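You operate a simulated robot arm through the tools that you are given. There is no shell and no other tool. Be economical: measure what you need, move in short steps, check, and stop when the job is done.

You are at the controls of a simulated robot arm. One attempt, no reset.

JOB
Take the plain grey relay out of the screw press.
Fine: dark blue knob to UP, carriage out, relay into the green relay tray, then push the empty carriage back in; the dark blue relays stay. Set down upright: plain grey relay.

The check looks at the end state, three seconds after you hand in, the way a careful person would. Anything else that was tipped, shoved, dropped, spilled or broken makes it a failure.

ROBOT AND FRAMES
A 7-joint arm with a two-finger parallel gripper, fixed in place. Base frame: the origin is at the foot of the arm, x ahead of it, y to its left, z up; the work surface is at about z = 0.78. Lengths are in m, angles in degrees, forces in N, time in s.
With the tool pointing down near the work surface it reaches from about 0.34 to 0.74 m from the base axis. Its first joint turns from -115.0 to 115.0 degrees. Payload 3.91 kg.
Tool frame: the origin (TCP) lies between the finger pads and is the grasp point; the fingertips stand 0.03 m ahead of it; z points along the fingers, y is the line along which they close. The gripper opens to 0.11 m. The fingers are 0.02 m wide and 0.01 m thick; the gripper's body (0.048 by 0.112 m) begins 0.055 m behind the TCP.
Orientation is told as [roll, pitch, yaw] about the base's x, y, z axes, in that order, counted from this pose: with the fingers straight down and closing along the base's y, the tool's x points along the base's -x, its y along +y and its z along -z.

CONTROLS
- The arm moves only by the tool arm_command. Its argument "commands" is a list of rows, each a list of 7 numbers: the opening in per cent of the stroke, from 0 (shut) to 100 (fully open), then the shift along the tool's x, y, z in m, then the turn, a rotation vector about the tool's x, y, z in degrees. In form: [[fingers, x, y, z, ax, ay, az], ...]. A call has 1 to 20 rows; each row shifts and turns the commanded pose from where the row before left it, along the tool's axes as they then stand. Rows are played at 5 a second. More than 0.05 m and 8.6 degrees between two rows, or a gripper value outside its range, and nothing of the call is played. Where a pose cannot be reached the arm comes as near as it can. A force on the tool above 90 N (or 10 N above the force at the start of the call, whichever is more), or a blocked arm, ends the call early, and 0.2 s more pass. Each finger travels about 0.108 m/s and halts on what it meets, pressing with about 29 N; the grip force reading is that of the motor and also rises with nothing between the fingers. The clock runs only during rows and for 0.2 s after the last one: add rows that do not move to give the fingers time. It gives the time, the measured TCP pose, the force on the tool (base axes), the opening and the grip force at its end, in the units of the frame above (readings bear some noise), with the torque about the TCP (base axes, N m) and any sound that the robot's microphone picked up, and new pictures: "views" is both (left out), scene, wrist or none.
- Cameras (640 x 400 px; columns grow to the right, rows downward): "scene" is fixed at [0.3999, 0.4993, 1.4991]; the picture's right is [-0.96, 0.27, 0.00], its down [0.08, 0.29, -0.95] and it looks along [-0.26, -0.92, -0.30] (base axes); focal length 318 px, centre (320, 200). "wrist" rides on the gripper at [0.072, 0.017, -0.103] in the tool frame; the picture's right is [-0.23, 0.97, 0.00], its down [-0.76, -0.18, -0.62] and it looks along [-0.61, -0.14, 0.78] (tool axes); focal length 222 px, centre (320, 200). There is no depth. A picture from a camera that has moved, and an enlarged one, comes with that camera's place and axes in the base frame and with its lens.
- lift_body(by): slides the trunk up (or, below 0, down) by that many m; the arm rides with it, the base frame stays. It gives what a move gives, with no picture.
- inspect(camera, box): a new picture of the part [left, top, right, bottom] of that camera's present view, enlarged. The clock stands still meanwhile.
- hand_in(): hands the job in; it is judged then, once.

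Go step by step. Nothing tells you positions but the pictures and the camera data: compare them with the known pose of the tool, close in by small moves and look again before you grip or let go. The budget is 120 turns and 200 pictures, counting those below and the enlarged ones. Unless the task says otherwise, let go and move clear before handing in, and close with one line.

The tools are called after "Call:" as name(argument=value, ...) on one line, values as JSON. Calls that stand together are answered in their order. arm_command: Moves the arm, as the interface text tells. Its arguments: {"type":"object","properties":{"commands":{"type":"array","items":{"type":"array","items":{"type":"number"}}},"views":{"type":"string","enum":["both","scene","wrist","none"]}},"required":["commands"]} The other tools are called the same way: lift_body (by) slides the trunk up or down; inspect (camera, box) takes an enlarged picture of a part of a camera's view; hand_in () hands the job in.

At the start:

```text
time: 0.0
position: [0.0754, -0.5232, 1.194]
orientation: [0.1, 0.1, 0.0]
contact_force: [-0.5, 0.4, 0.3]
moment: [-0.03, 0.0, -0.01]
opening: 0.1099
grip_force: 0.0
trunk travel left (down, up): [-0.725, 0.265]
```

scene: 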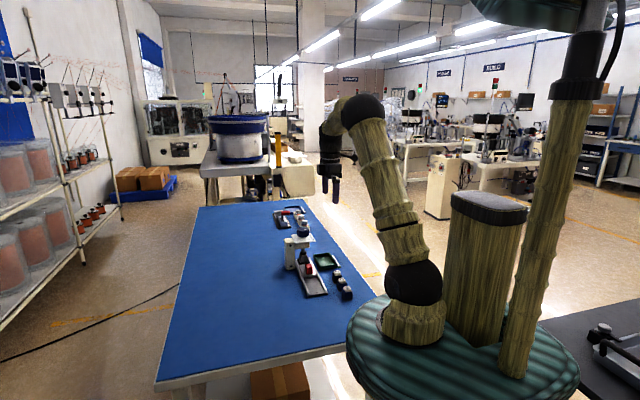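
wrist: 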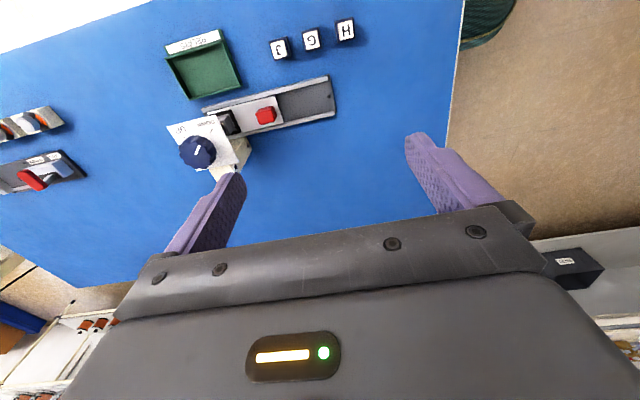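

I see a small screw press with a dark blue knob, a carriage with a red handle, a green tray and three dark relays. I will enlarge the pictures first.

Call:
inspect(camera="scene", box=[250, 190, 370, 310])

Call:
inspect(camera="wrist", box=[150, 10, 370, 190])

```text
3.33 times, centred on (310, 250) of scene
camera zoom: at [0.3999, 0.4993, 1.4991], right [-0.96, 0.27, 0.0], down [0.08, 0.29, -0.95], along [-0.26, -0.92, -0.3], focal length 1058 px, centre (353, 33)
```

zoom: 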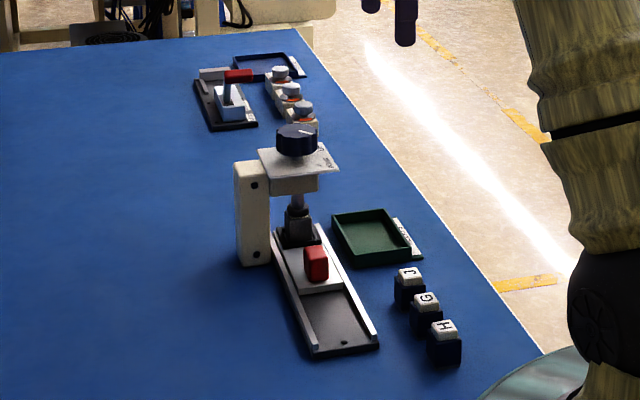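

```text
2.22 times, centred on (260, 100) of wrist
camera zoom: at [0.0019, -0.5067, 1.2967], right [0.23, 0.97, 0.0], down [0.76, -0.18, 0.62], along [0.61, -0.14, -0.78], focal length 494 px, centre (453, 422)
```

zoom: 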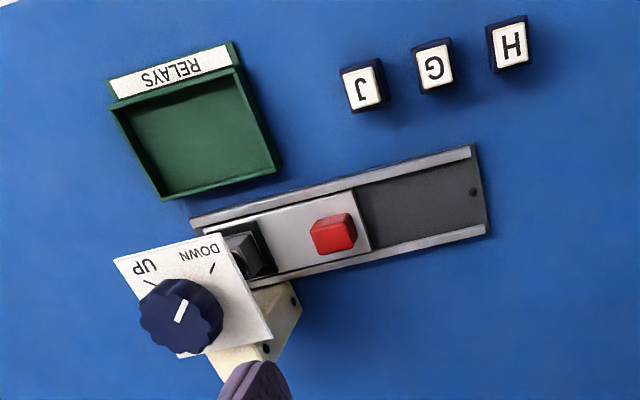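

The knob sits at about (0.12, -0.735, 0.97) and the red carriage handle at about (0.12, -0.645, 0.83), with the channel running along y. The knob points to DOWN, so UP is counter-clockwise from above; I'll move closer above the knob and look.

Call:
arm_command(commands=[[100, -0.009, -0.035, 0.015, 0, 0, 0], [100, -0.009, -0.035, 0.015, 0, 0, 0], [100, -0.009, -0.035, 0.015, 0, 0, 0], [100, -0.009, -0.035, 0.015, 0, 0, 0], [100, -0.009, -0.035, 0.015, 0, 0, 0], [100, 0, 0, 0, 0, 0, 0]])

```text
time: 1.4
position: [0.1252, -0.6786, 1.1148]
orientation: [0.1, 0.0, 0.0]
contact_force: [0.3, 0.0, -0.5]
moment: [0.0, 0.03, -0.01]
opening: 0.11
grip_force: 0.1
out of reach, approached as far as the arm can: row 5
trunk travel left (down, up): [-0.725, 0.265]
camera wrist: at [0.0515, -0.6622, 1.2174], right [0.23, 0.97, 0.0], down [0.76, -0.18, 0.62], along [0.61, -0.14, -0.78], focal length 222 px, centre (320, 200)
```

scene: 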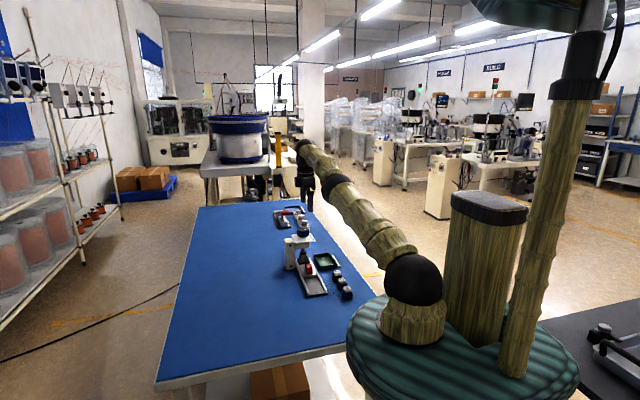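
wrist: 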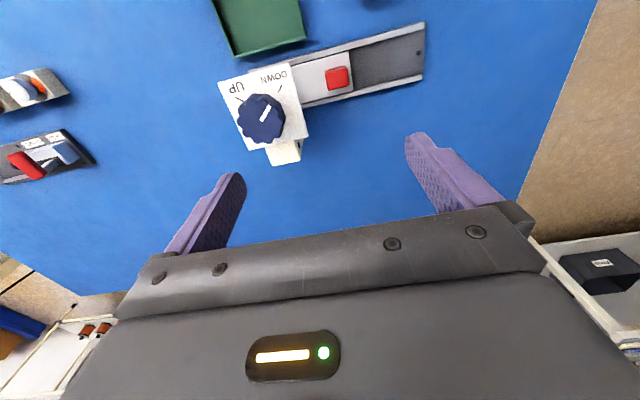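

The knob points to DOWN, and this row was at the edge of reach at this height. I'll look at the knob enlarged before descending.

Call:
inspect(camera="wrist", box=[190, 30, 350, 170])

Call:
inspect(camera="scene", box=[280, 200, 350, 300])

```text
2.86 times, centred on (270, 100) of wrist
camera zoom: at [0.0515, -0.6622, 1.2174], right [0.23, 0.97, 0.0], down [0.76, -0.18, 0.62], along [0.61, -0.14, -0.78], focal length 635 px, centre (463, 486)
```

zoom: 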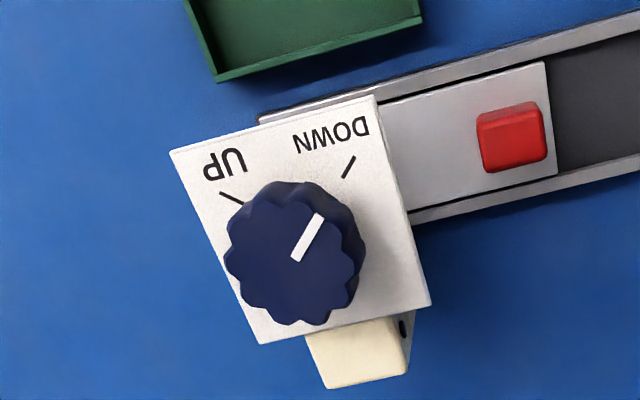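

```text
4.00 times, centred on (315, 250) of scene
camera zoom: at [0.3999, 0.4993, 1.4991], right [-0.96, 0.27, 0.0], down [0.08, 0.29, -0.95], along [-0.26, -0.92, -0.3], focal length 1270 px, centre (340, 0)
```

zoom: 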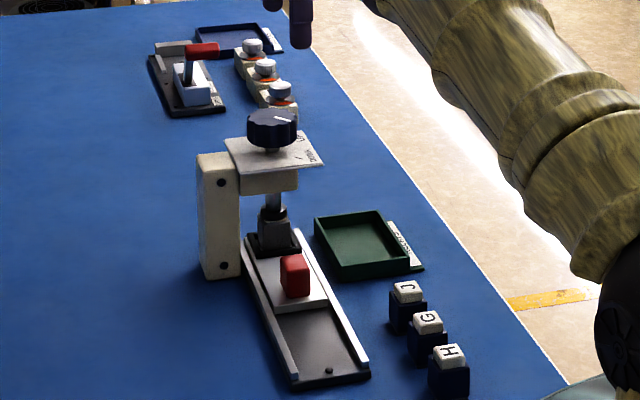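

Triangulated, the knob top is near (0.121, -0.746, 0.965) and the turn from DOWN to UP is about 100° counter-clockwise. I'll go down to a clear height, then out over the knob to test reach.

Call:
arm_command(commands=[[100, 0, 0, 0.03, 0, 0, 0], [100, 0, 0, 0.03, 0, 0, 0], [100, 0, 0, 0.025, 0, 0, 0], [100, 0, -0.022, 0, 0, 0, 0], [100, 0, -0.022, 0, 0, 0, 0], [100, 0.002, -0.022, 0, 0, 0, 0], [100, 0, 0, 0, 0, 0, 0]])

```text
time: 3.0
position: [0.1259, -0.6937, 1.0327]
orientation: [0.0, 0.0, 0.0]
contact_force: [-0.1, 0.3, 0.6]
moment: [0.02, 0.01, -0.01]
opening: 0.1099
grip_force: 0.0
out of reach, approached as far as the arm can: row 1, 2, 3, 4, 5, 6
trunk travel left (down, up): [-0.725, 0.265]
camera wrist: at [0.0533, -0.6782, 1.1352], right [0.23, 0.97, 0.0], down [0.76, -0.18, 0.62], along [0.61, -0.14, -0.78], focal length 222 px, centre (320, 200)
```

scene: 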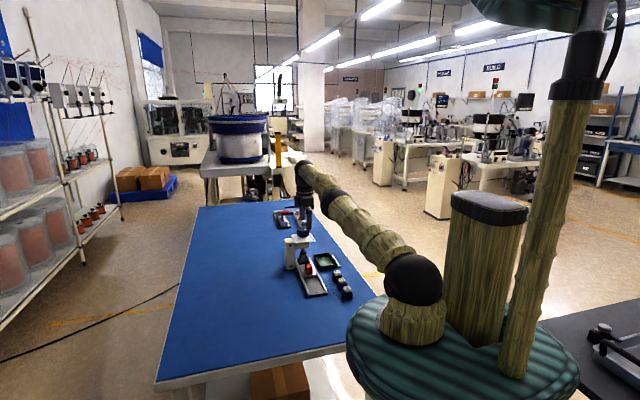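
wrist: 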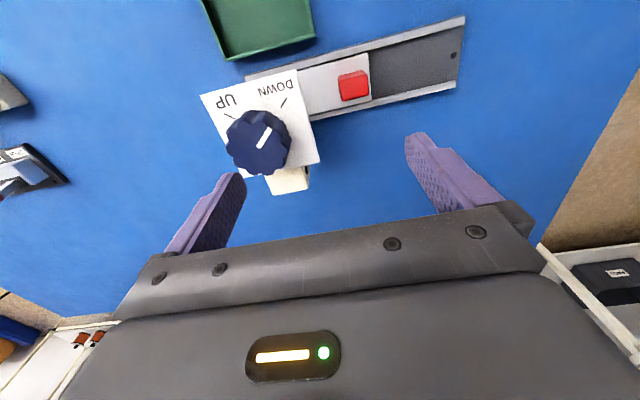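

The upright tool runs out of reach at radius ~0.705, and the knob is at ~0.756. I'll turn the gripper so it closes along x with the camera on the near side, which later lets me tilt the fingers outward for more reach.

Call:
arm_command(commands=[[100, 0, 0.03, -0.02, 0, 0, 0], [100, 0, 0.02, -0.02, 0, 0, 0], [100, 0, 0, 0, 0, 0, 8], [100, 0, 0, 0, 0, 0, 8], [100, 0, 0, 0, 0, 0, 8], [100, 0, 0, 0, 0, 0, 8], [100, 0, 0, 0, 0, 0, 8], [100, 0, 0, 0, 0, 0, 8], [100, 0, 0, 0, 0, 0, 8], [100, 0, 0, 0, 0, 0, 8], [100, 0, 0, 0, 0, 0, 8], [100, 0, 0, 0, 0, 0, 8], [100, 0, 0, 0, 0, 0, 8], [100, 0, 0, 0, 0, 0, 2], [100, 0, 0, 0, 0, 0, 0]], views="wrist")

```text
time: 6.2
position: [0.131, -0.682, 1.0789]
orientation: [0.0, 0.1, -90.0]
contact_force: [-0.2, 0.6, 0.8]
moment: [-0.01, -0.01, -0.01]
opening: 0.11
grip_force: 0.0
out of reach, approached as far as the arm can: row 1, 2
trunk travel left (down, up): [-0.725, 0.265]
camera wrist: at [0.1476, -0.6114, 1.1818], right [0.97, -0.23, 0.0], down [-0.18, -0.76, 0.62], along [-0.14, -0.61, -0.78], focal length 222 px, centre (320, 200)
```

wrist: 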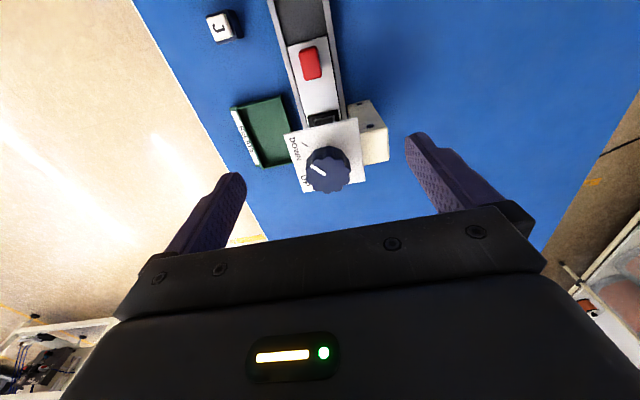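

The gripper now closes along x, with the camera on the robot side. Next I tilt 18° outward and move over the knob at a clear height.

Call:
arm_command(commands=[[100, 0, 0, 0, 0, -6, 0], [100, 0, 0, 0, 0, -6, 0], [100, 0, 0, 0, 0, -6, 0], [100, -0.0153, -0.0035, 0.022, 0, 0, 0], [100, -0.0153, -0.0035, 0.022, 0, 0, 0], [100, -0.0153, -0.003, 0.022, 0, 0, 0], [100, 0, 0, 0, 0, 0, 0]])

```text
time: 7.8
position: [0.1263, -0.7549, 1.0483]
orientation: [0.0, -18.0, -90.0]
contact_force: [0.8, -0.3, -0.2]
moment: [-0.02, -0.04, 0.03]
opening: 0.1099
grip_force: 0.0
out of reach, approached as far as the arm can: row 1, 2, 3, 4, 5, 6
trunk travel left (down, up): [-0.725, 0.265]
camera wrist: at [0.1432, -0.6553, 1.1233], right [0.97, -0.22, 0.07], down [-0.18, -0.53, 0.83], along [-0.14, -0.82, -0.56], focal length 222 px, centre (320, 200)
```

scene: 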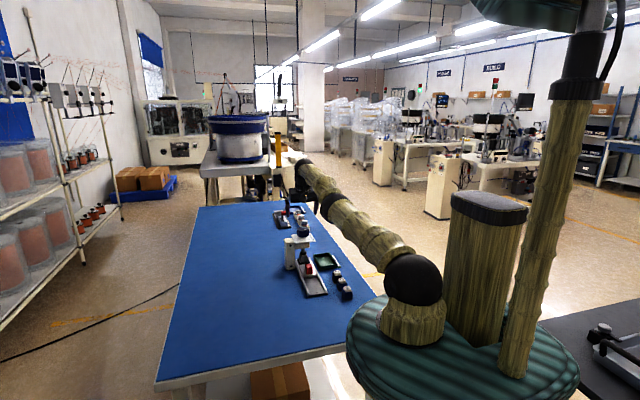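
wrist: 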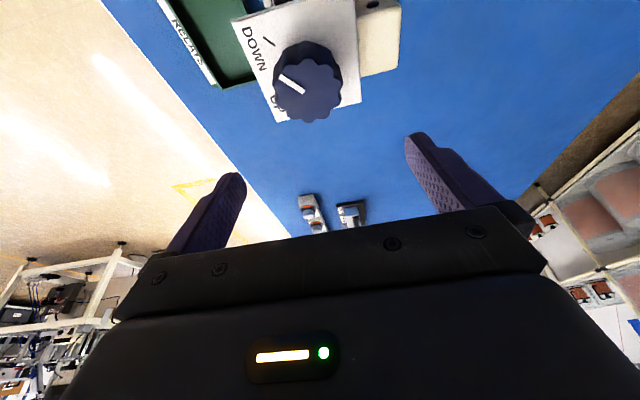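

The tilt gives enough reach. I'll refine the knob position from this closer view.

Call:
inspect(camera="wrist", box=[220, 0, 420, 140])

Call:
inspect(camera="scene", box=[270, 180, 350, 270])

```text
2.86 times, centred on (320, 70) of wrist
camera zoom: at [0.1432, -0.6553, 1.1233], right [0.97, -0.22, 0.07], down [-0.18, -0.53, 0.83], along [-0.14, -0.82, -0.56], focal length 635 px, centre (320, 571)
```

zoom: 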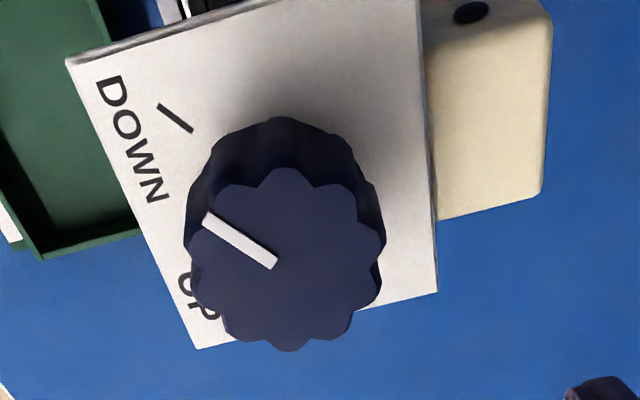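

```text
4.44 times, centred on (310, 225) of scene
camera zoom: at [0.3999, 0.4993, 1.4991], right [-0.96, 0.27, 0.0], down [0.08, 0.29, -0.95], along [-0.26, -0.92, -0.3], focal length 1411 px, centre (364, 89)
```

zoom: 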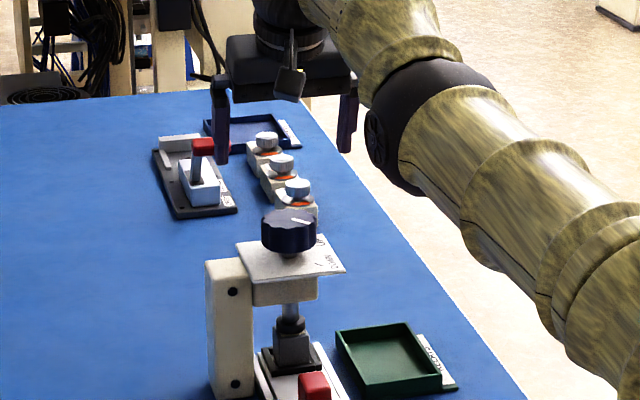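

The knob top centre refines to (0.1255, -0.748, 0.958), about 0.051 m across. I'll swing the yaw to about -115° to begin the turn, and shift to just above the grasp spot.

Call:
arm_command(commands=[[100, 0.0128, 0, -0.0042, 0, 0, 0], [100, 0, 0, 0, 2.6, 0, 7.9], [100, 0, 0, 0, 2.6, 0, 7.9], [100, 0, 0, 0, 2.6, 0, 7.9], [100, 0, 0, 0, 0, 0, 0]], views="wrist")

```text
time: 9.0
position: [0.1266, -0.7457, 1.0469]
orientation: [-0.1, -18.1, -114.9]
contact_force: [-0.3, -0.1, -0.5]
moment: [0.0, -0.01, 0.01]
opening: 0.11
grip_force: 0.1
out of reach, approached as far as the arm can: row 1, 4
trunk travel left (down, up): [-0.725, 0.265]
camera wrist: at [0.1848, -0.6626, 1.1229], right [0.79, -0.61, 0.07], down [-0.38, -0.41, 0.83], along [-0.48, -0.68, -0.56], focal length 222 px, centre (320, 200)
```

wrist: 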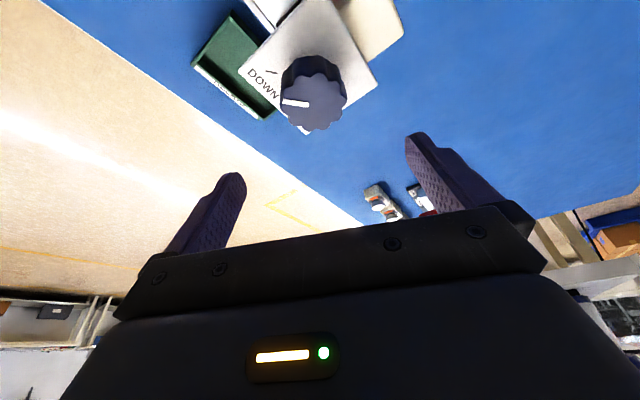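

Now I descend around the knob, stopping about a centimetre short to look.

Call:
arm_command(commands=[[100, 0.008, 0, 0.019, 0, 0, 0], [100, 0.008, 0, 0.019, 0, 0, 0], [100, 0.0075, 0, 0.0196, 0, 0, 0], [100, 0, 0, 0, 0, 0, 0]])

Call:
inspect(camera="scene", box=[270, 180, 350, 270])

```text
time: 10.0
position: [0.1286, -0.7514, 0.9859]
orientation: [-0.2, -17.9, -115.0]
contact_force: [-0.4, 0.4, -0.2]
moment: [0.02, -0.01, -0.02]
opening: 0.1096
grip_force: 0.0
out of reach, approached as far as the arm can: row 1, 3
trunk travel left (down, up): [-0.725, 0.265]
camera wrist: at [0.1864, -0.6676, 1.0617], right [0.79, -0.61, 0.07], down [-0.38, -0.41, 0.83], along [-0.48, -0.68, -0.56], focal length 222 px, centre (320, 200)
```

scene: 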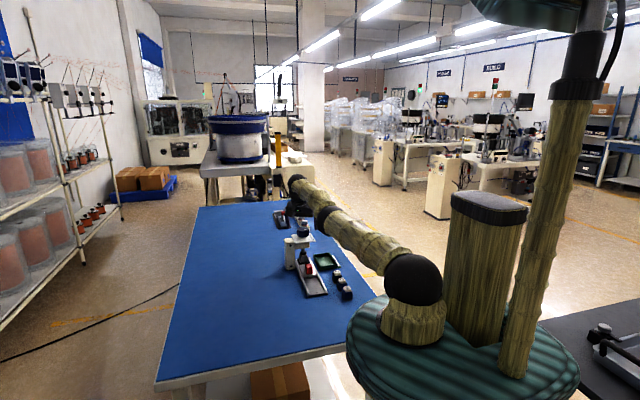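
wrist: 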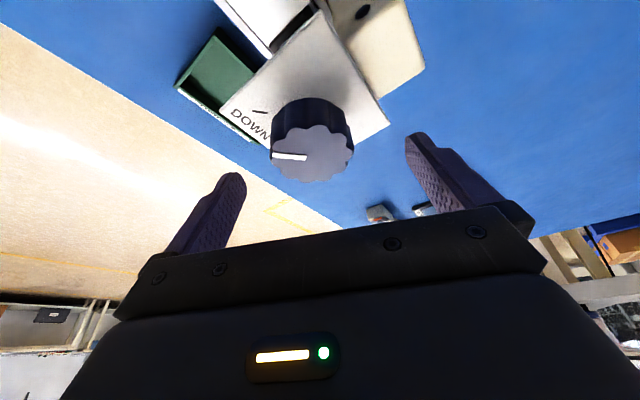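

```text
4.44 times, centred on (310, 225) of scene
camera zoom: at [0.3999, 0.4993, 1.4991], right [-0.96, 0.27, 0.0], down [0.08, 0.29, -0.95], along [-0.26, -0.92, -0.3], focal length 1411 px, centre (364, 89)
```

zoom: 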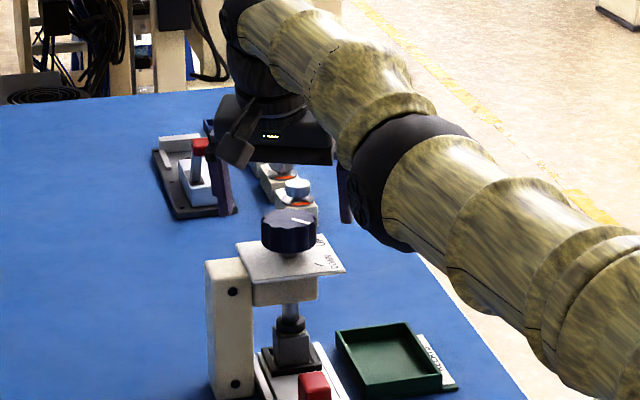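

The fingers straddle the knob; TCP needs to be 1 cm nearer and 1.6 cm lower. I'll do that, part-close and look.

Call:
arm_command(commands=[[100, 0.0068, -0.002, 0.0062, 0, 0, 0], [100, 0.0068, -0.0022, 0.0062, 0, 0, 0], [62, 0, 0, 0, 0, 0, 0], [62, 0, 0, 0, 0, 0, 0]])

Call:
inspect(camera="scene", box=[270, 180, 350, 270])

Call:
inspect(camera="wrist", box=[160, 60, 480, 260])

```text
time: 11.0
position: [0.1308, -0.751, 0.9713]
orientation: [-0.1, -17.9, -114.8]
contact_force: [0.7, 0.0, 0.8]
moment: [-0.03, 0.0, -0.02]
opening: 0.0679
grip_force: 0.0
out of reach, approached as far as the arm can: row 1, 2
trunk travel left (down, up): [-0.725, 0.265]
camera wrist: at [0.1877, -0.6681, 1.0464], right [0.79, -0.61, 0.07], down [-0.38, -0.41, 0.83], along [-0.48, -0.68, -0.56], focal length 222 px, centre (320, 200)
```

scene: 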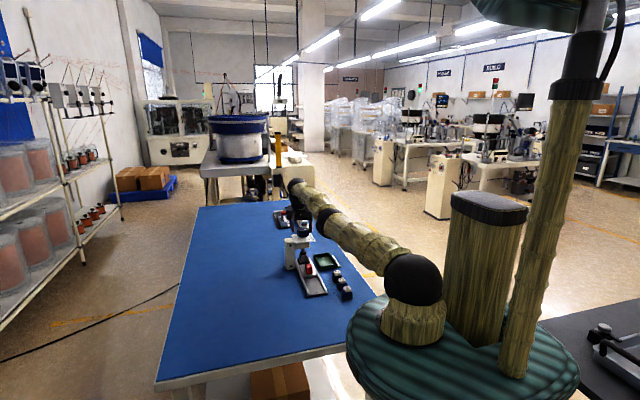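
wrist: 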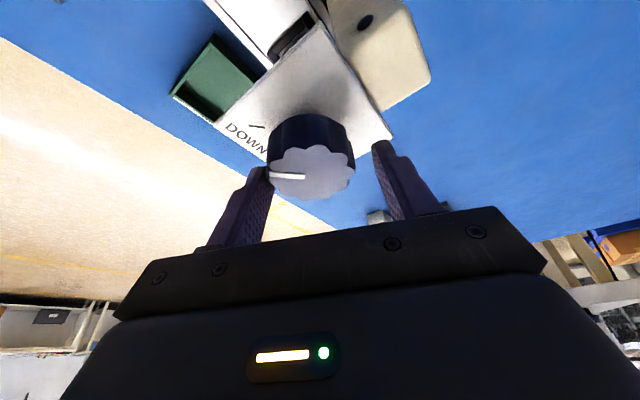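

```text
4.44 times, centred on (310, 225) of scene
camera zoom: at [0.3999, 0.4993, 1.4991], right [-0.96, 0.27, 0.0], down [0.08, 0.29, -0.95], along [-0.26, -0.92, -0.3], focal length 1411 px, centre (364, 89)
```

zoom: 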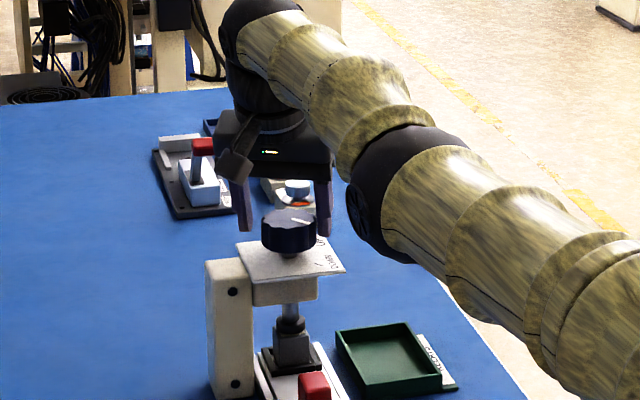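

```text
2.00 times, centred on (320, 160) of wrist
camera zoom: at [0.1877, -0.6681, 1.0464], right [0.79, -0.61, 0.07], down [-0.38, -0.41, 0.83], along [-0.48, -0.68, -0.56], focal length 444 px, centre (320, 280)
```

zoom: 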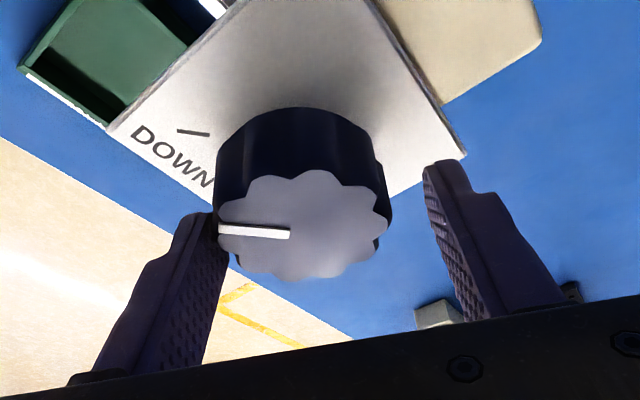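

The fingers are a bit too far out and off to one side, and the commanded pose has been running beyond reach, so I'll open, rise slightly and come nearer to resynchronise.

Call:
arm_command(commands=[[100, 0, 0, 0, 0, 0, 0], [100, 0.0077, -0.006, -0.0151, 0, 0, 0], [100, 0, 0, 0, 0, 0, 0]], views="none")

```text
time: 11.8
position: [0.1322, -0.7512, 0.9837]
orientation: [-0.1, -17.9, -114.8]
contact_force: [-0.7, 0.2, -0.6]
moment: [0.03, -0.02, -0.04]
opening: 0.1103
grip_force: 0.1
out of reach, approached as far as the arm can: row 2
trunk travel left (down, up): [-0.725, 0.265]
```

Call:
arm_command(commands=[[100, 0.0086, -0.0042, -0.0028, 0, 0, 0], [100, 0, 0, 0, 0, 0, 0]], views="none")

```text
time: 12.4
position: [0.1322, -0.7503, 0.9833]
orientation: [-0.2, -18.0, -115.0]
contact_force: [-0.4, 0.6, 0.3]
moment: [-0.01, 0.01, 0.02]
opening: 0.1099
grip_force: 0.0
out of reach, approached as far as the arm can: row 1
trunk travel left (down, up): [-0.725, 0.265]
```

Call:
arm_command(commands=[[100, 0.0086, -0.0042, -0.0028, 0, 0, 0], [100, 0, 0, 0, 0, 0, 0]], views="none")

```text
time: 13.0
position: [0.134, -0.7501, 0.9835]
orientation: [-0.2, -18.0, -114.9]
contact_force: [0.2, -0.8, 0.6]
moment: [0.0, 0.02, -0.04]
opening: 0.1098
grip_force: 0.1
out of reach, approached as far as the arm can: row 1
trunk travel left (down, up): [-0.725, 0.265]
```

Call:
arm_command(commands=[[100, 0.014, -0.0158, -0.0045, 0, 0, 0], [100, 0, 0, 0, 0, 0, 0]], views="none")

```text
time: 13.6
position: [0.1303, -0.7511, 0.9847]
orientation: [-0.3, -18.0, -114.9]
contact_force: [-0.5, 0.4, -1.2]
moment: [-0.03, 0.02, -0.02]
opening: 0.11
grip_force: 0.1
out of reach, approached as far as the arm can: row 1
trunk travel left (down, up): [-0.725, 0.265]
```

Something is keeping the arm from coming nearer; I'll lift clear of the knob and back off further to find where the command takes hold again.

Call:
arm_command(commands=[[100, 0.0067, -0.0063, -0.0232, 0, 0, 0], [100, 0.0067, -0.0063, -0.0232, 0, 0, 0], [100, 0, 0, 0, 0, 0, 0]], views="none")

Call:
arm_command(commands=[[100, 0.0172, -0.0085, -0.0056, 0, 0, 0], [100, 0.0172, -0.0085, -0.0056, 0, 0, 0], [100, 0, 0, 0, 0, 0, 0]], views="none")

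```text
time: 14.4
position: [0.1345, -0.7459, 1.0258]
orientation: [-0.3, -17.9, -114.9]
contact_force: [0.3, -0.2, -0.2]
moment: [0.01, 0.05, -0.03]
opening: 0.11
grip_force: 0.0
out of reach, approached as far as the arm can: row 1, 2
trunk travel left (down, up): [-0.725, 0.265]
```

```text
time: 15.2
position: [0.1376, -0.7453, 1.0294]
orientation: [-0.2, -18.0, -114.9]
contact_force: [1.4, -0.5, 0.5]
moment: [-0.02, 0.01, 0.04]
opening: 0.11
grip_force: 0.2
out of reach, approached as far as the arm can: row 1, 2
trunk travel left (down, up): [-0.725, 0.265]
```

The arm seems stuck at a straight elbow while the command has come nearer. I'm clear of the knob, so I'll wait a few rows to see whether it settles.

Call:
arm_command(commands=[[100, 0, 0, 0, 0, 0, 0], [100, 0, 0, 0, 0, 0, 0], [100, 0, 0, 0, 0, 0, 0], [100, 0, 0, 0, 0, 0, 0], [100, 0, 0, 0, 0, 0, 0], [100, 0, 0, 0, 0, 0, 0], [100, 0, 0, -0.01, 0, 0, 0], [100, 0, 0, -0.01, 0, 0, 0]], views="scene")

```text
time: 17.0
position: [0.1406, -0.7416, 1.0483]
orientation: [-0.2, -18.0, -114.8]
contact_force: [-0.1, -1.2, 0.4]
moment: [-0.01, 0.0, 0.03]
opening: 0.1101
grip_force: 0.1
out of reach, approached as far as the arm can: row 8
trunk travel left (down, up): [-0.725, 0.265]
```

scene: 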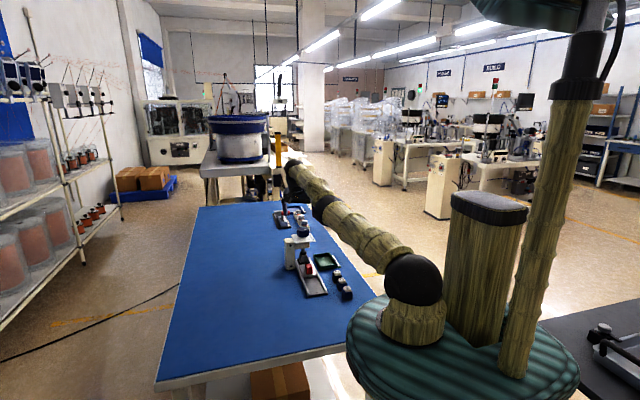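

Call:
arm_command(commands=[[100, 0.0347, -0.0263, -0.0113, 0, 0, 0], [100, 0, 0, 0, 0, 0, 0], [100, 0, 0, 0, 0, 0, 0], [100, 0, 0, 0, 0, 0, 0]], views="none")

```text
time: 18.0
position: [0.1391, -0.7415, 1.0523]
orientation: [-0.2, -18.1, -114.9]
contact_force: [0.4, 0.4, -0.2]
moment: [0.0, 0.01, -0.02]
opening: 0.1099
grip_force: 0.0
out of reach, approached as far as the arm can: row 1
trunk travel left (down, up): [-0.725, 0.265]
```

Call:
arm_command(commands=[[100, 0, 0, 0, 0, -5, 0], [100, 0, 0, 0, 0, -5, 0], [100, 0, 0, 0, 0, 0, 0]], views="none")

Call:
arm_command(commands=[[100, 0.0347, -0.0263, -0.0113, 0, 0, 0], [100, 0, 0, 0, 0, 0, 0]], views="none")

```text
time: 18.8
position: [0.1447, -0.7708, 1.0561]
orientation: [-0.1, -28.1, -115.0]
contact_force: [0.2, 0.9, 1.1]
moment: [0.0, 0.02, -0.02]
opening: 0.1098
grip_force: 0.1
out of reach, approached as far as the arm can: row 1, 2
trunk travel left (down, up): [-0.725, 0.265]
```

```text
time: 19.4
position: [0.1454, -0.7702, 1.0566]
orientation: [-0.3, -27.9, -114.9]
contact_force: [-0.3, 0.2, 0.4]
moment: [0.0, -0.03, -0.03]
opening: 0.1102
grip_force: 0.0
out of reach, approached as far as the arm can: row 1
trunk travel left (down, up): [-0.725, 0.265]
```

The arm is acting as if locked straight. I'll try many tiny inward steps rather than big ones.

Call:
arm_command(commands=[[100, 0.00215, -0.00175, -0.00114, 0, 0, 0], [100, 0.00215, -0.00175, -0.00114, 0, 0, 0], [100, 0.00215, -0.00175, -0.00114, 0, 0, 0], [100, 0.00215, -0.00175, -0.00114, 0, 0, 0], [100, 0.00215, -0.00175, -0.00114, 0, 0, 0], [100, 0.00215, -0.00175, -0.00114, 0, 0, 0], [100, 0.00215, -0.00175, -0.00114, 0, 0, 0], [100, 0.00215, -0.00175, -0.00114, 0, 0, 0], [100, 0.00215, -0.00175, -0.00114, 0, 0, 0], [100, 0.00215, -0.00175, -0.00114, 0, 0, 0], [100, 0.00215, -0.00175, -0.00114, 0, 0, 0], [100, 0.00215, -0.00175, -0.00114, 0, 0, 0], [100, 0.00215, -0.00175, -0.00114, 0, 0, 0], [100, 0.00215, -0.00175, -0.00114, 0, 0, 0], [100, 0.00215, -0.00175, -0.00114, 0, 0, 0]], views="none")

```text
time: 22.6
position: [0.1437, -0.7706, 1.0572]
orientation: [-0.3, -28.0, -114.9]
contact_force: [-0.1, 0.4, -0.2]
moment: [0.02, -0.03, 0.05]
opening: 0.1102
grip_force: 0.1
out of reach, approached as far as the arm can: row 1, 2, 4, 5, 6, 7, 8, 10, 12, 14, 15
trunk travel left (down, up): [-0.725, 0.265]
```

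Call:
arm_command(commands=[[100, -0.0188, 0, -0.0353, 0, 0, 0], [100, -0.0188, 0, -0.0353, 0, 0, 0], [100, 0.0322, -0.0263, -0.0171, 0, 0, 0], [100, 0.0322, -0.0263, -0.0171, 0, 0, 0], [100, 0.0322, -0.0263, -0.0171, 0, 0, 0], [100, 0.0322, -0.0263, -0.0171, 0, 0, 0], [100, 0, 0, 0, 0, 0, 0], [100, 0, 0, 0, 0, 0, 0]], views="scene")

```text
time: 24.4
position: [0.1108, -0.5792, 1.1228]
orientation: [0.0, -28.1, -114.9]
contact_force: [-0.2, 0.2, 1.1]
moment: [0.0, 0.0, -0.07]
opening: 0.1102
grip_force: 0.1
out of reach, approached as far as the arm can: row 1, 2
trunk travel left (down, up): [-0.725, 0.265]
```

scene: 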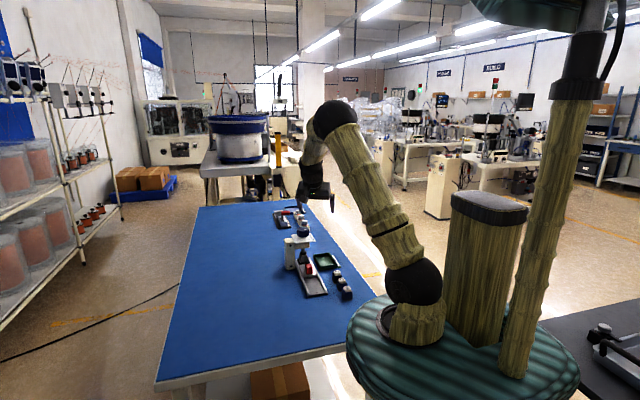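

The elbow is bent again and the commands hold, so the lesson is to stay off the reach limit. With a 28° tilt there is margin, so I return to above the knob.

Call:
arm_command(commands=[[100, -0.0156, 0.0169, 0.0282, 0, 0, 0], [100, -0.0156, 0.0169, 0.0282, 0, 0, 0], [100, -0.0156, 0.0169, 0.0282, 0, 0, 0], [100, -0.0156, 0.0169, 0.0282, 0, 0, 0], [100, -0.0156, 0.0169, 0.0282, 0, 0, 0], [100, 0, 0, 0, 0, 0, 0]], views="wrist")

```text
time: 25.8
position: [0.1287, -0.7421, 1.0346]
orientation: [-0.1, -28.1, -114.8]
contact_force: [0.5, -0.2, -0.1]
moment: [-0.01, 0.02, -0.01]
opening: 0.1099
grip_force: 0.1
trunk travel left (down, up): [-0.725, 0.265]
camera wrist: at [0.1903, -0.6484, 1.0926], right [0.8, -0.59, 0.11], down [-0.32, -0.27, 0.91], along [-0.51, -0.76, -0.4], focal length 222 px, centre (320, 200)
```

wrist: 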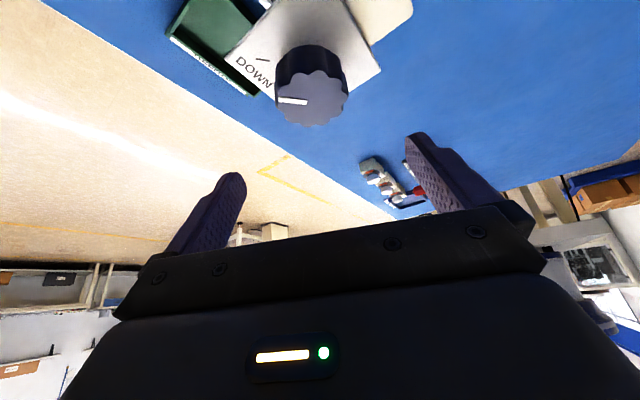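

In reach with no clamping, and the knob estimate holds at about (0.1256, -0.749). I descend around the knob now.

Call:
arm_command(commands=[[100, 0.0116, 0, 0.0182, 0, 0, 0], [100, 0.0116, 0, 0.0182, 0, 0, 0], [100, 0.0116, 0, 0.0182, 0, 0, 0], [65, 0, 0, 0, 0, 0, 0], [65, 0, 0, 0, 0, 0, 0]], views="wrist")

Call:
inspect(camera="scene", box=[270, 180, 350, 270])

```text
time: 27.0
position: [0.1297, -0.7344, 0.9713]
orientation: [-0.1, -28.0, -115.0]
contact_force: [-0.1, 0.1, -0.7]
moment: [-0.01, 0.02, 0.0]
opening: 0.0714
grip_force: 0.0
trunk travel left (down, up): [-0.725, 0.265]
camera wrist: at [0.1926, -0.6421, 1.0283], right [0.8, -0.59, 0.1], down [-0.32, -0.27, 0.91], along [-0.51, -0.76, -0.41], focal length 222 px, centre (320, 200)
```

wrist: 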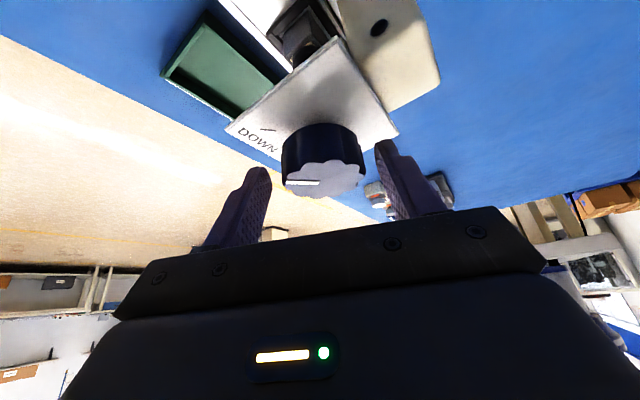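

```text
4.44 times, centred on (310, 225) of scene
camera zoom: at [0.3999, 0.4993, 1.4991], right [-0.96, 0.27, 0.0], down [0.08, 0.29, -0.95], along [-0.26, -0.92, -0.3], focal length 1411 px, centre (364, 89)
```

zoom: 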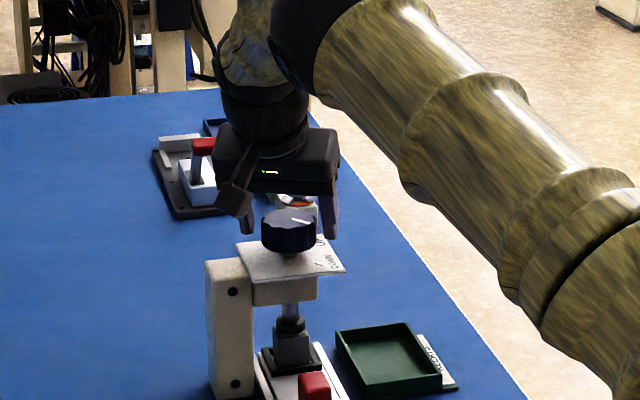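

The knob is centred between the fingers. I advance 5 mm along the tool and close.

Call:
arm_command(commands=[[65, 0, 0.0005, 0.005, 0, 0, 0], [50, 0, 0, 0, 0, 0, 0], [40, 0, 0, 0, 0, 0, 0], [30, 0, 0, 0, 0, 0, 0], [30, 0, 0, 0, 0, 0, 0]], views="wrist")

Call:
inspect(camera="scene", box=[270, 180, 350, 270])

```text
time: 28.2
position: [0.1298, -0.739, 0.9653]
orientation: [-0.1, -28.0, -114.9]
contact_force: [2.7, -0.8, -1.5]
moment: [-0.68, -0.54, 0.01]
opening: 0.0545
grip_force: 45.0
trunk travel left (down, up): [-0.725, 0.265]
camera wrist: at [0.1929, -0.6444, 1.0233], right [0.8, -0.59, 0.11], down [-0.32, -0.27, 0.91], along [-0.51, -0.76, -0.41], focal length 222 px, centre (320, 200)
```

wrist: 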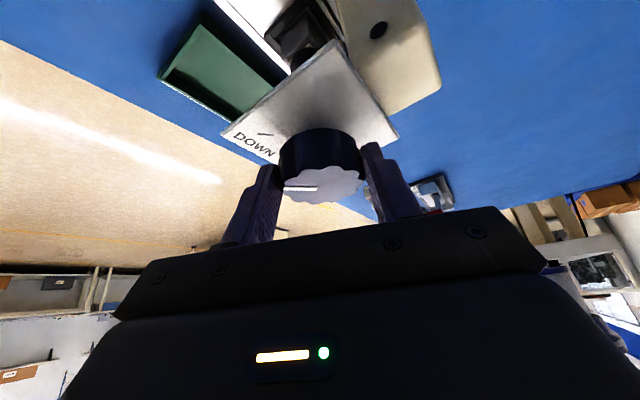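

```text
4.44 times, centred on (310, 225) of scene
camera zoom: at [0.3999, 0.4993, 1.4991], right [-0.96, 0.27, 0.0], down [0.08, 0.29, -0.95], along [-0.26, -0.92, -0.3], focal length 1411 px, centre (364, 89)
```

zoom: 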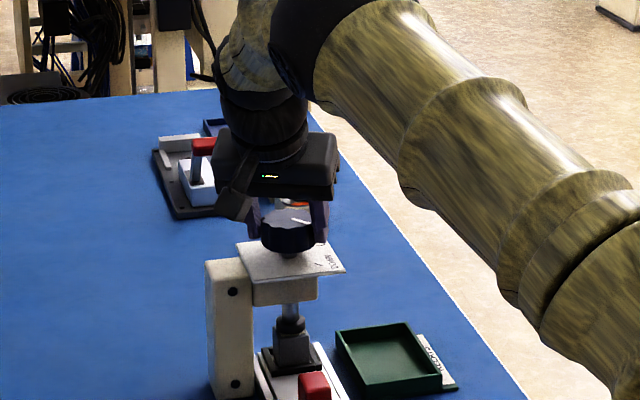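

Gripped at 54 mm. I turn counter-clockwise about the vertical, carrying the TCP around the knob axis.

Call:
arm_command(commands=[[30, 0, -0.0016, 0, -3.75, 0, -7.06], [30, 0, -0.0016, 0, -3.75, 0, -7.06], [30, 0, -0.0016, 0, -3.75, 0, -7.06], [30, 0, 0, 0, 0, 0, 0]], views="wrist")

```text
time: 29.2
position: [0.1246, -0.7364, 0.9658]
orientation: [0.0, -28.0, -90.9]
contact_force: [2.6, -1.2, -1.1]
moment: [-0.66, -0.61, 0.02]
opening: 0.0547
grip_force: 45.6
trunk travel left (down, up): [-0.725, 0.265]
camera wrist: at [0.1436, -0.6259, 1.0235], right [0.97, -0.22, 0.1], down [-0.18, -0.38, 0.91], along [-0.16, -0.9, -0.41], focal length 222 px, centre (320, 200)
```

wrist: 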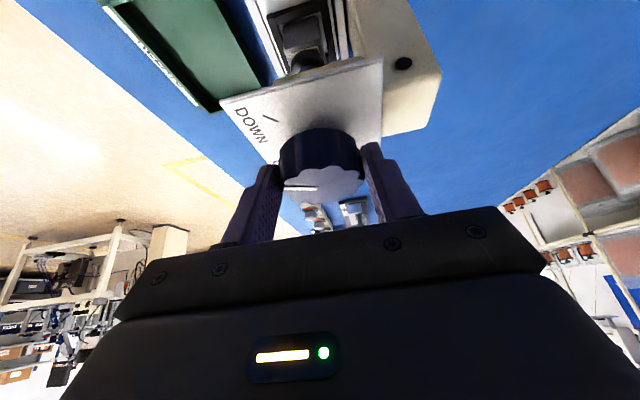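

The pointer turns with the fingers. I continue 40° more.

Call:
arm_command(commands=[[30, 0, -0.0016, 0, -3.75, 0, -7.06], [30, 0, -0.0016, 0, -3.75, 0, -7.06], [30, 0, -0.0016, 0, -3.75, 0, -7.06], [30, 0, -0.0016, 0, -3.75, 0, -7.06], [30, 0, -0.0016, 0, -3.75, 0, -7.06], [30, 0, 0, 0, 0, 0, 0]], views="wrist")

```text
time: 30.6
position: [0.1172, -0.7397, 0.967]
orientation: [-0.3, -27.8, -50.8]
contact_force: [-1.6, -7.4, 5.4]
moment: [0.97, 0.64, -0.06]
opening: 0.0543
grip_force: 45.2
trunk travel left (down, up): [-0.725, 0.265]
camera wrist: at [0.0587, -0.6429, 1.0236], right [0.88, 0.46, 0.1], down [0.1, -0.41, 0.91], along [0.46, -0.79, -0.41], focal length 222 px, centre (320, 200)
```

wrist: 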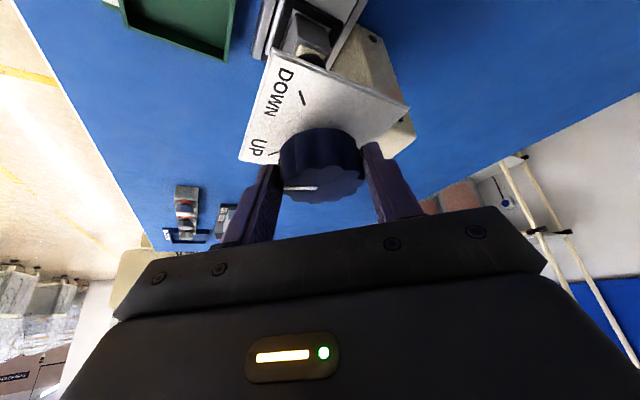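

Still comfortably in reach with small forces. I continue 24° and check the pointer against the UP mark.

Call:
arm_command(commands=[[30, 0, -0.0016, 0, -3.75, 0, -7.06], [30, 0, -0.0016, 0, -3.75, 0, -7.06], [30, 0, -0.0016, 0, -3.75, 0, -7.06], [30, 0, 0, 0, 0, 0, 0]], views="none")

Call:
inspect(camera="wrist", box=[200, 30, 440, 240])

Call:
inspect(camera="scene", box=[280, 200, 330, 260])

```text
time: 31.6
position: [0.1131, -0.7432, 0.9662]
orientation: [-0.1, -28.0, -27.0]
contact_force: [-5.6, -14.4, 4.9]
moment: [-0.4, -0.28, -0.16]
opening: 0.0543
grip_force: 45.0
trunk travel left (down, up): [-0.725, 0.265]
```

```text
1.90 times, centred on (320, 135) of wrist
camera zoom: at [0.0203, -0.6787, 1.0236], right [0.62, 0.78, 0.1], down [0.26, -0.33, 0.91], along [0.74, -0.54, -0.41], focal length 423 px, centre (320, 324)
```

zoom: 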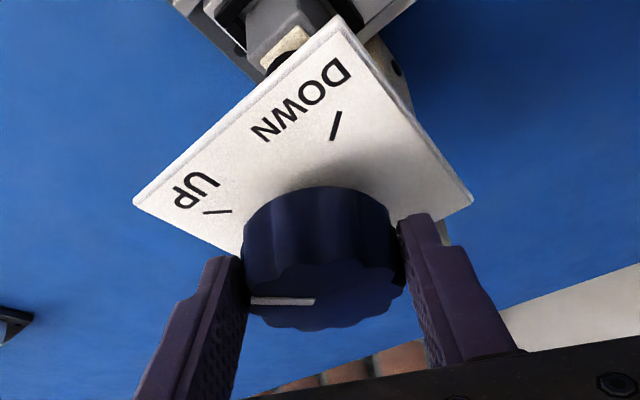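

```text
6.67 times, centred on (305, 230) of scene
camera zoom: at [0.3999, 0.4993, 1.4991], right [-0.96, 0.27, 0.0], down [0.08, 0.29, -0.95], along [-0.26, -0.92, -0.3], focal length 2117 px, centre (420, 0)
```

zoom: 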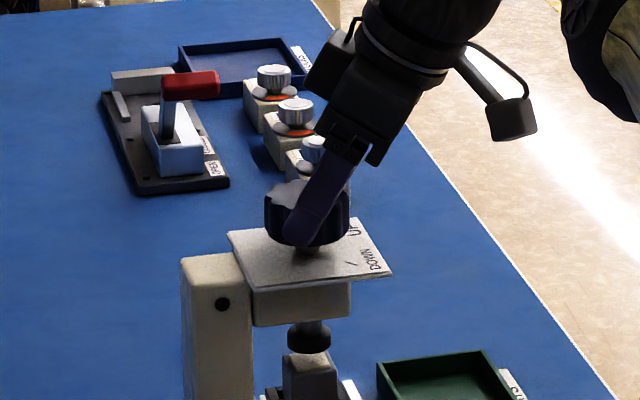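

The plunger has lifted and the pointer is about 12° short of UP. I finish the turn with a small lateral correction for the side force.

Call:
arm_command(commands=[[30, 0, -0.0028, 0, -3.75, 0, -7.06], [30, 0, -0.0012, 0, -2.0, 0, -3.8], [30, 0, 0, 0, 0, 0, 0]], views="none")

Call:
inspect(camera="wrist", box=[200, 30, 440, 240])

```text
time: 32.4
position: [0.095, -0.7347, 0.9652]
orientation: [-1.4, -27.7, -15.4]
contact_force: [-41.2, -52.0, 9.0]
moment: [-1.14, 1.19, -2.19]
opening: 0.0639
grip_force: 30.1
out of reach, approached as far as the arm can: row 1, 2
trunk travel left (down, up): [-0.725, 0.265]
```

```text
1.90 times, centred on (320, 135) of wrist
camera zoom: at [-0.0073, -0.6875, 1.0224], right [0.46, 0.88, 0.08], down [0.33, -0.26, 0.91], along [0.82, -0.39, -0.41], focal length 423 px, centre (320, 324)
```

zoom: 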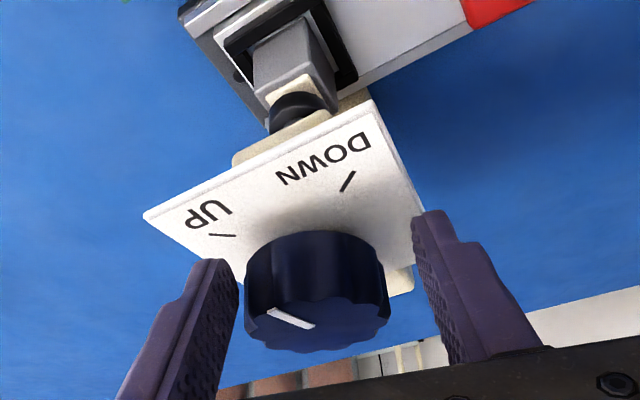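

The last step ran out of reach and pulled sideways on the knob. I open at once and hold.

Call:
arm_command(commands=[[100, 0, 0, 0, 0, 0, 0], [100, 0, 0, 0, 0, 0, 0], [100, 0, 0, 0, 0, 0, 0]])

Call:
inspect(camera="scene", box=[270, 180, 350, 300])

```text
time: 33.2
position: [0.1113, -0.7247, 0.9637]
orientation: [0.1, -28.0, -14.8]
contact_force: [-0.1, -0.2, -0.5]
moment: [0.01, 0.03, 0.0]
opening: 0.1098
grip_force: 0.1
trunk travel left (down, up): [-0.725, 0.265]
camera wrist: at [0.0071, -0.681, 1.0215], right [0.44, 0.89, 0.11], down [0.32, -0.27, 0.91], along [0.84, -0.37, -0.41], focal length 222 px, centre (320, 200)
```

scene: 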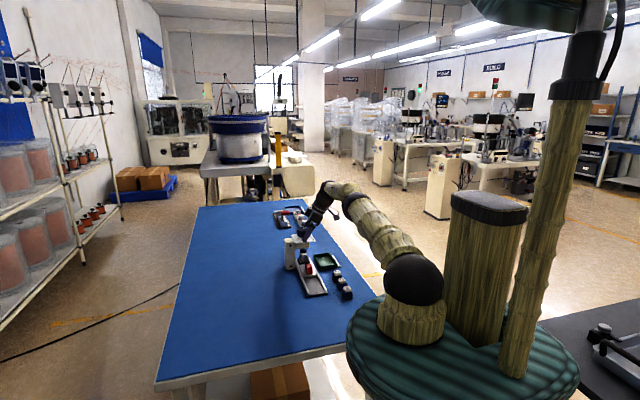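
wrist: 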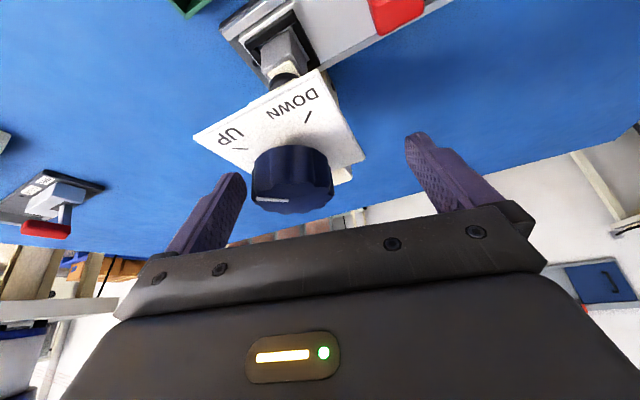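

```text
3.33 times, centred on (310, 240) of scene
camera zoom: at [0.3999, 0.4993, 1.4991], right [-0.96, 0.27, 0.0], down [0.08, 0.29, -0.95], along [-0.26, -0.92, -0.3], focal length 1058 px, centre (353, 67)
```

zoom: 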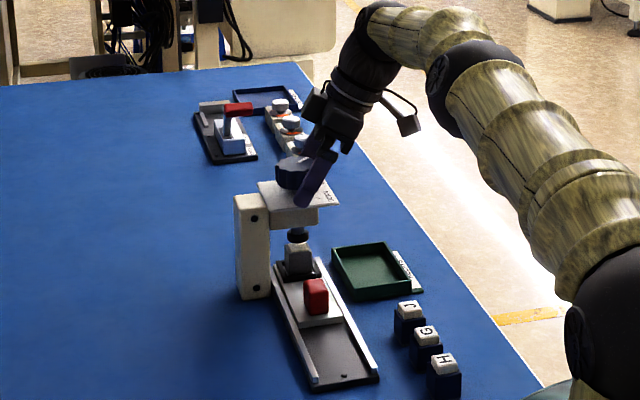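

Opened and free, and the press has not moved. I retreat along the tool axis and look at the pointer.

Call:
arm_command(commands=[[100, 0, 0, -0.03, 0, 0, 0], [100, 0, 0, -0.03, 0, 0, 0], [100, 0, 0, -0.03, 0, 0, 0], [100, 0, 0, 0, 0, 0, 0]], views="none")

Call:
inspect(camera="wrist", box=[180, 20, 400, 170])

```text
time: 34.2
position: [0.073, -0.7133, 1.0447]
orientation: [0.1, -27.8, -14.7]
contact_force: [0.9, 0.1, -0.7]
moment: [0.02, -0.05, 0.0]
opening: 0.1101
grip_force: 0.0
trunk travel left (down, up): [-0.725, 0.265]
```

```text
2.67 times, centred on (290, 95) of wrist
camera zoom: at [-0.0326, -0.6703, 1.1021], right [0.44, 0.89, 0.11], down [0.32, -0.27, 0.91], along [0.84, -0.37, -0.41], focal length 592 px, centre (400, 480)
```

zoom: 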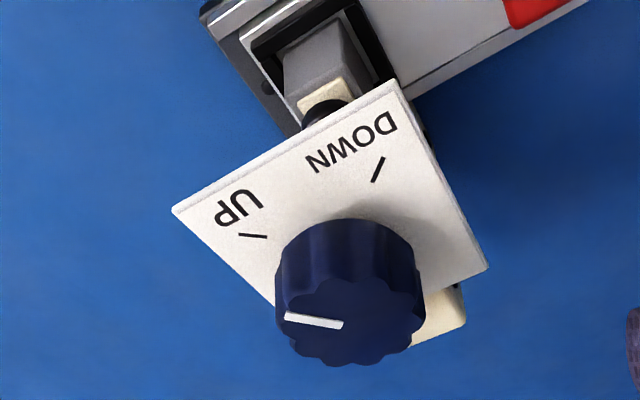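

The pointer now lies on the UP mark (about 225°, mark at 225°) and the plunger is raised. Next I back off, return to yaw -90 with only a 10° tilt, and look at the carriage handle.

Call:
arm_command(commands=[[100, -0.0078, 0.0261, -0.0128, 0, 0, 0], [100, -0.0078, 0.0261, -0.0128, 0, 0, 0], [100, -0.0078, 0.0261, -0.0128, 0, 0, 0], [100, -0.0078, 0.0261, -0.0128, 0, 0, 0], [100, 0, 0, 0, 3.91, 0, 7.36], [100, 0, 0, 0, 3.91, 0, 7.36], [100, 0, 0, 0, 3.91, 0, 7.36], [100, 0, 0, 0, 3.91, 0, 7.36], [100, 0, 0, 0, 3.91, 0, 7.36], [100, 0, 0, 0, 3.91, 0, 7.36], [100, 0, 0, 0, 3.91, 0, 7.36], [100, 0, 0, 0, 3.91, 0, 7.36], [100, 0, 0, 0, 3.91, 0, 7.36], [100, 0, 0, 0, 0, 6, 0], [100, 0, 0, 0, 0, 6, 0], [100, 0, 0, 0, 0, 6, 0], [100, 0, 0, 0, 0, 0, 0]])

```text
time: 37.8
position: [0.1012, -0.6134, 1.1038]
orientation: [-0.1, -10.0, -89.7]
contact_force: [0.9, -0.4, 0.1]
moment: [-0.02, -0.04, 0.0]
opening: 0.1099
grip_force: 0.0
trunk travel left (down, up): [-0.725, 0.265]
camera wrist: at [0.1183, -0.5256, 1.1934], right [0.97, -0.22, 0.04], down [-0.17, -0.64, 0.75], along [-0.14, -0.73, -0.67], focal length 222 px, centre (320, 200)
```

scene: 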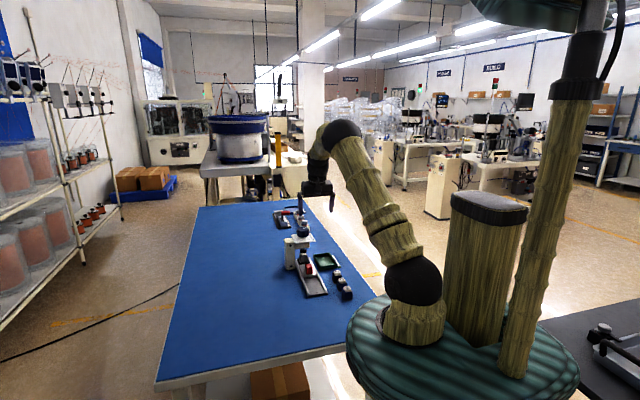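
wrist: 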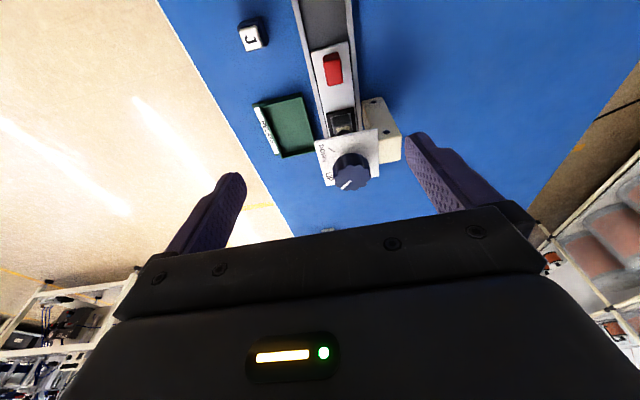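

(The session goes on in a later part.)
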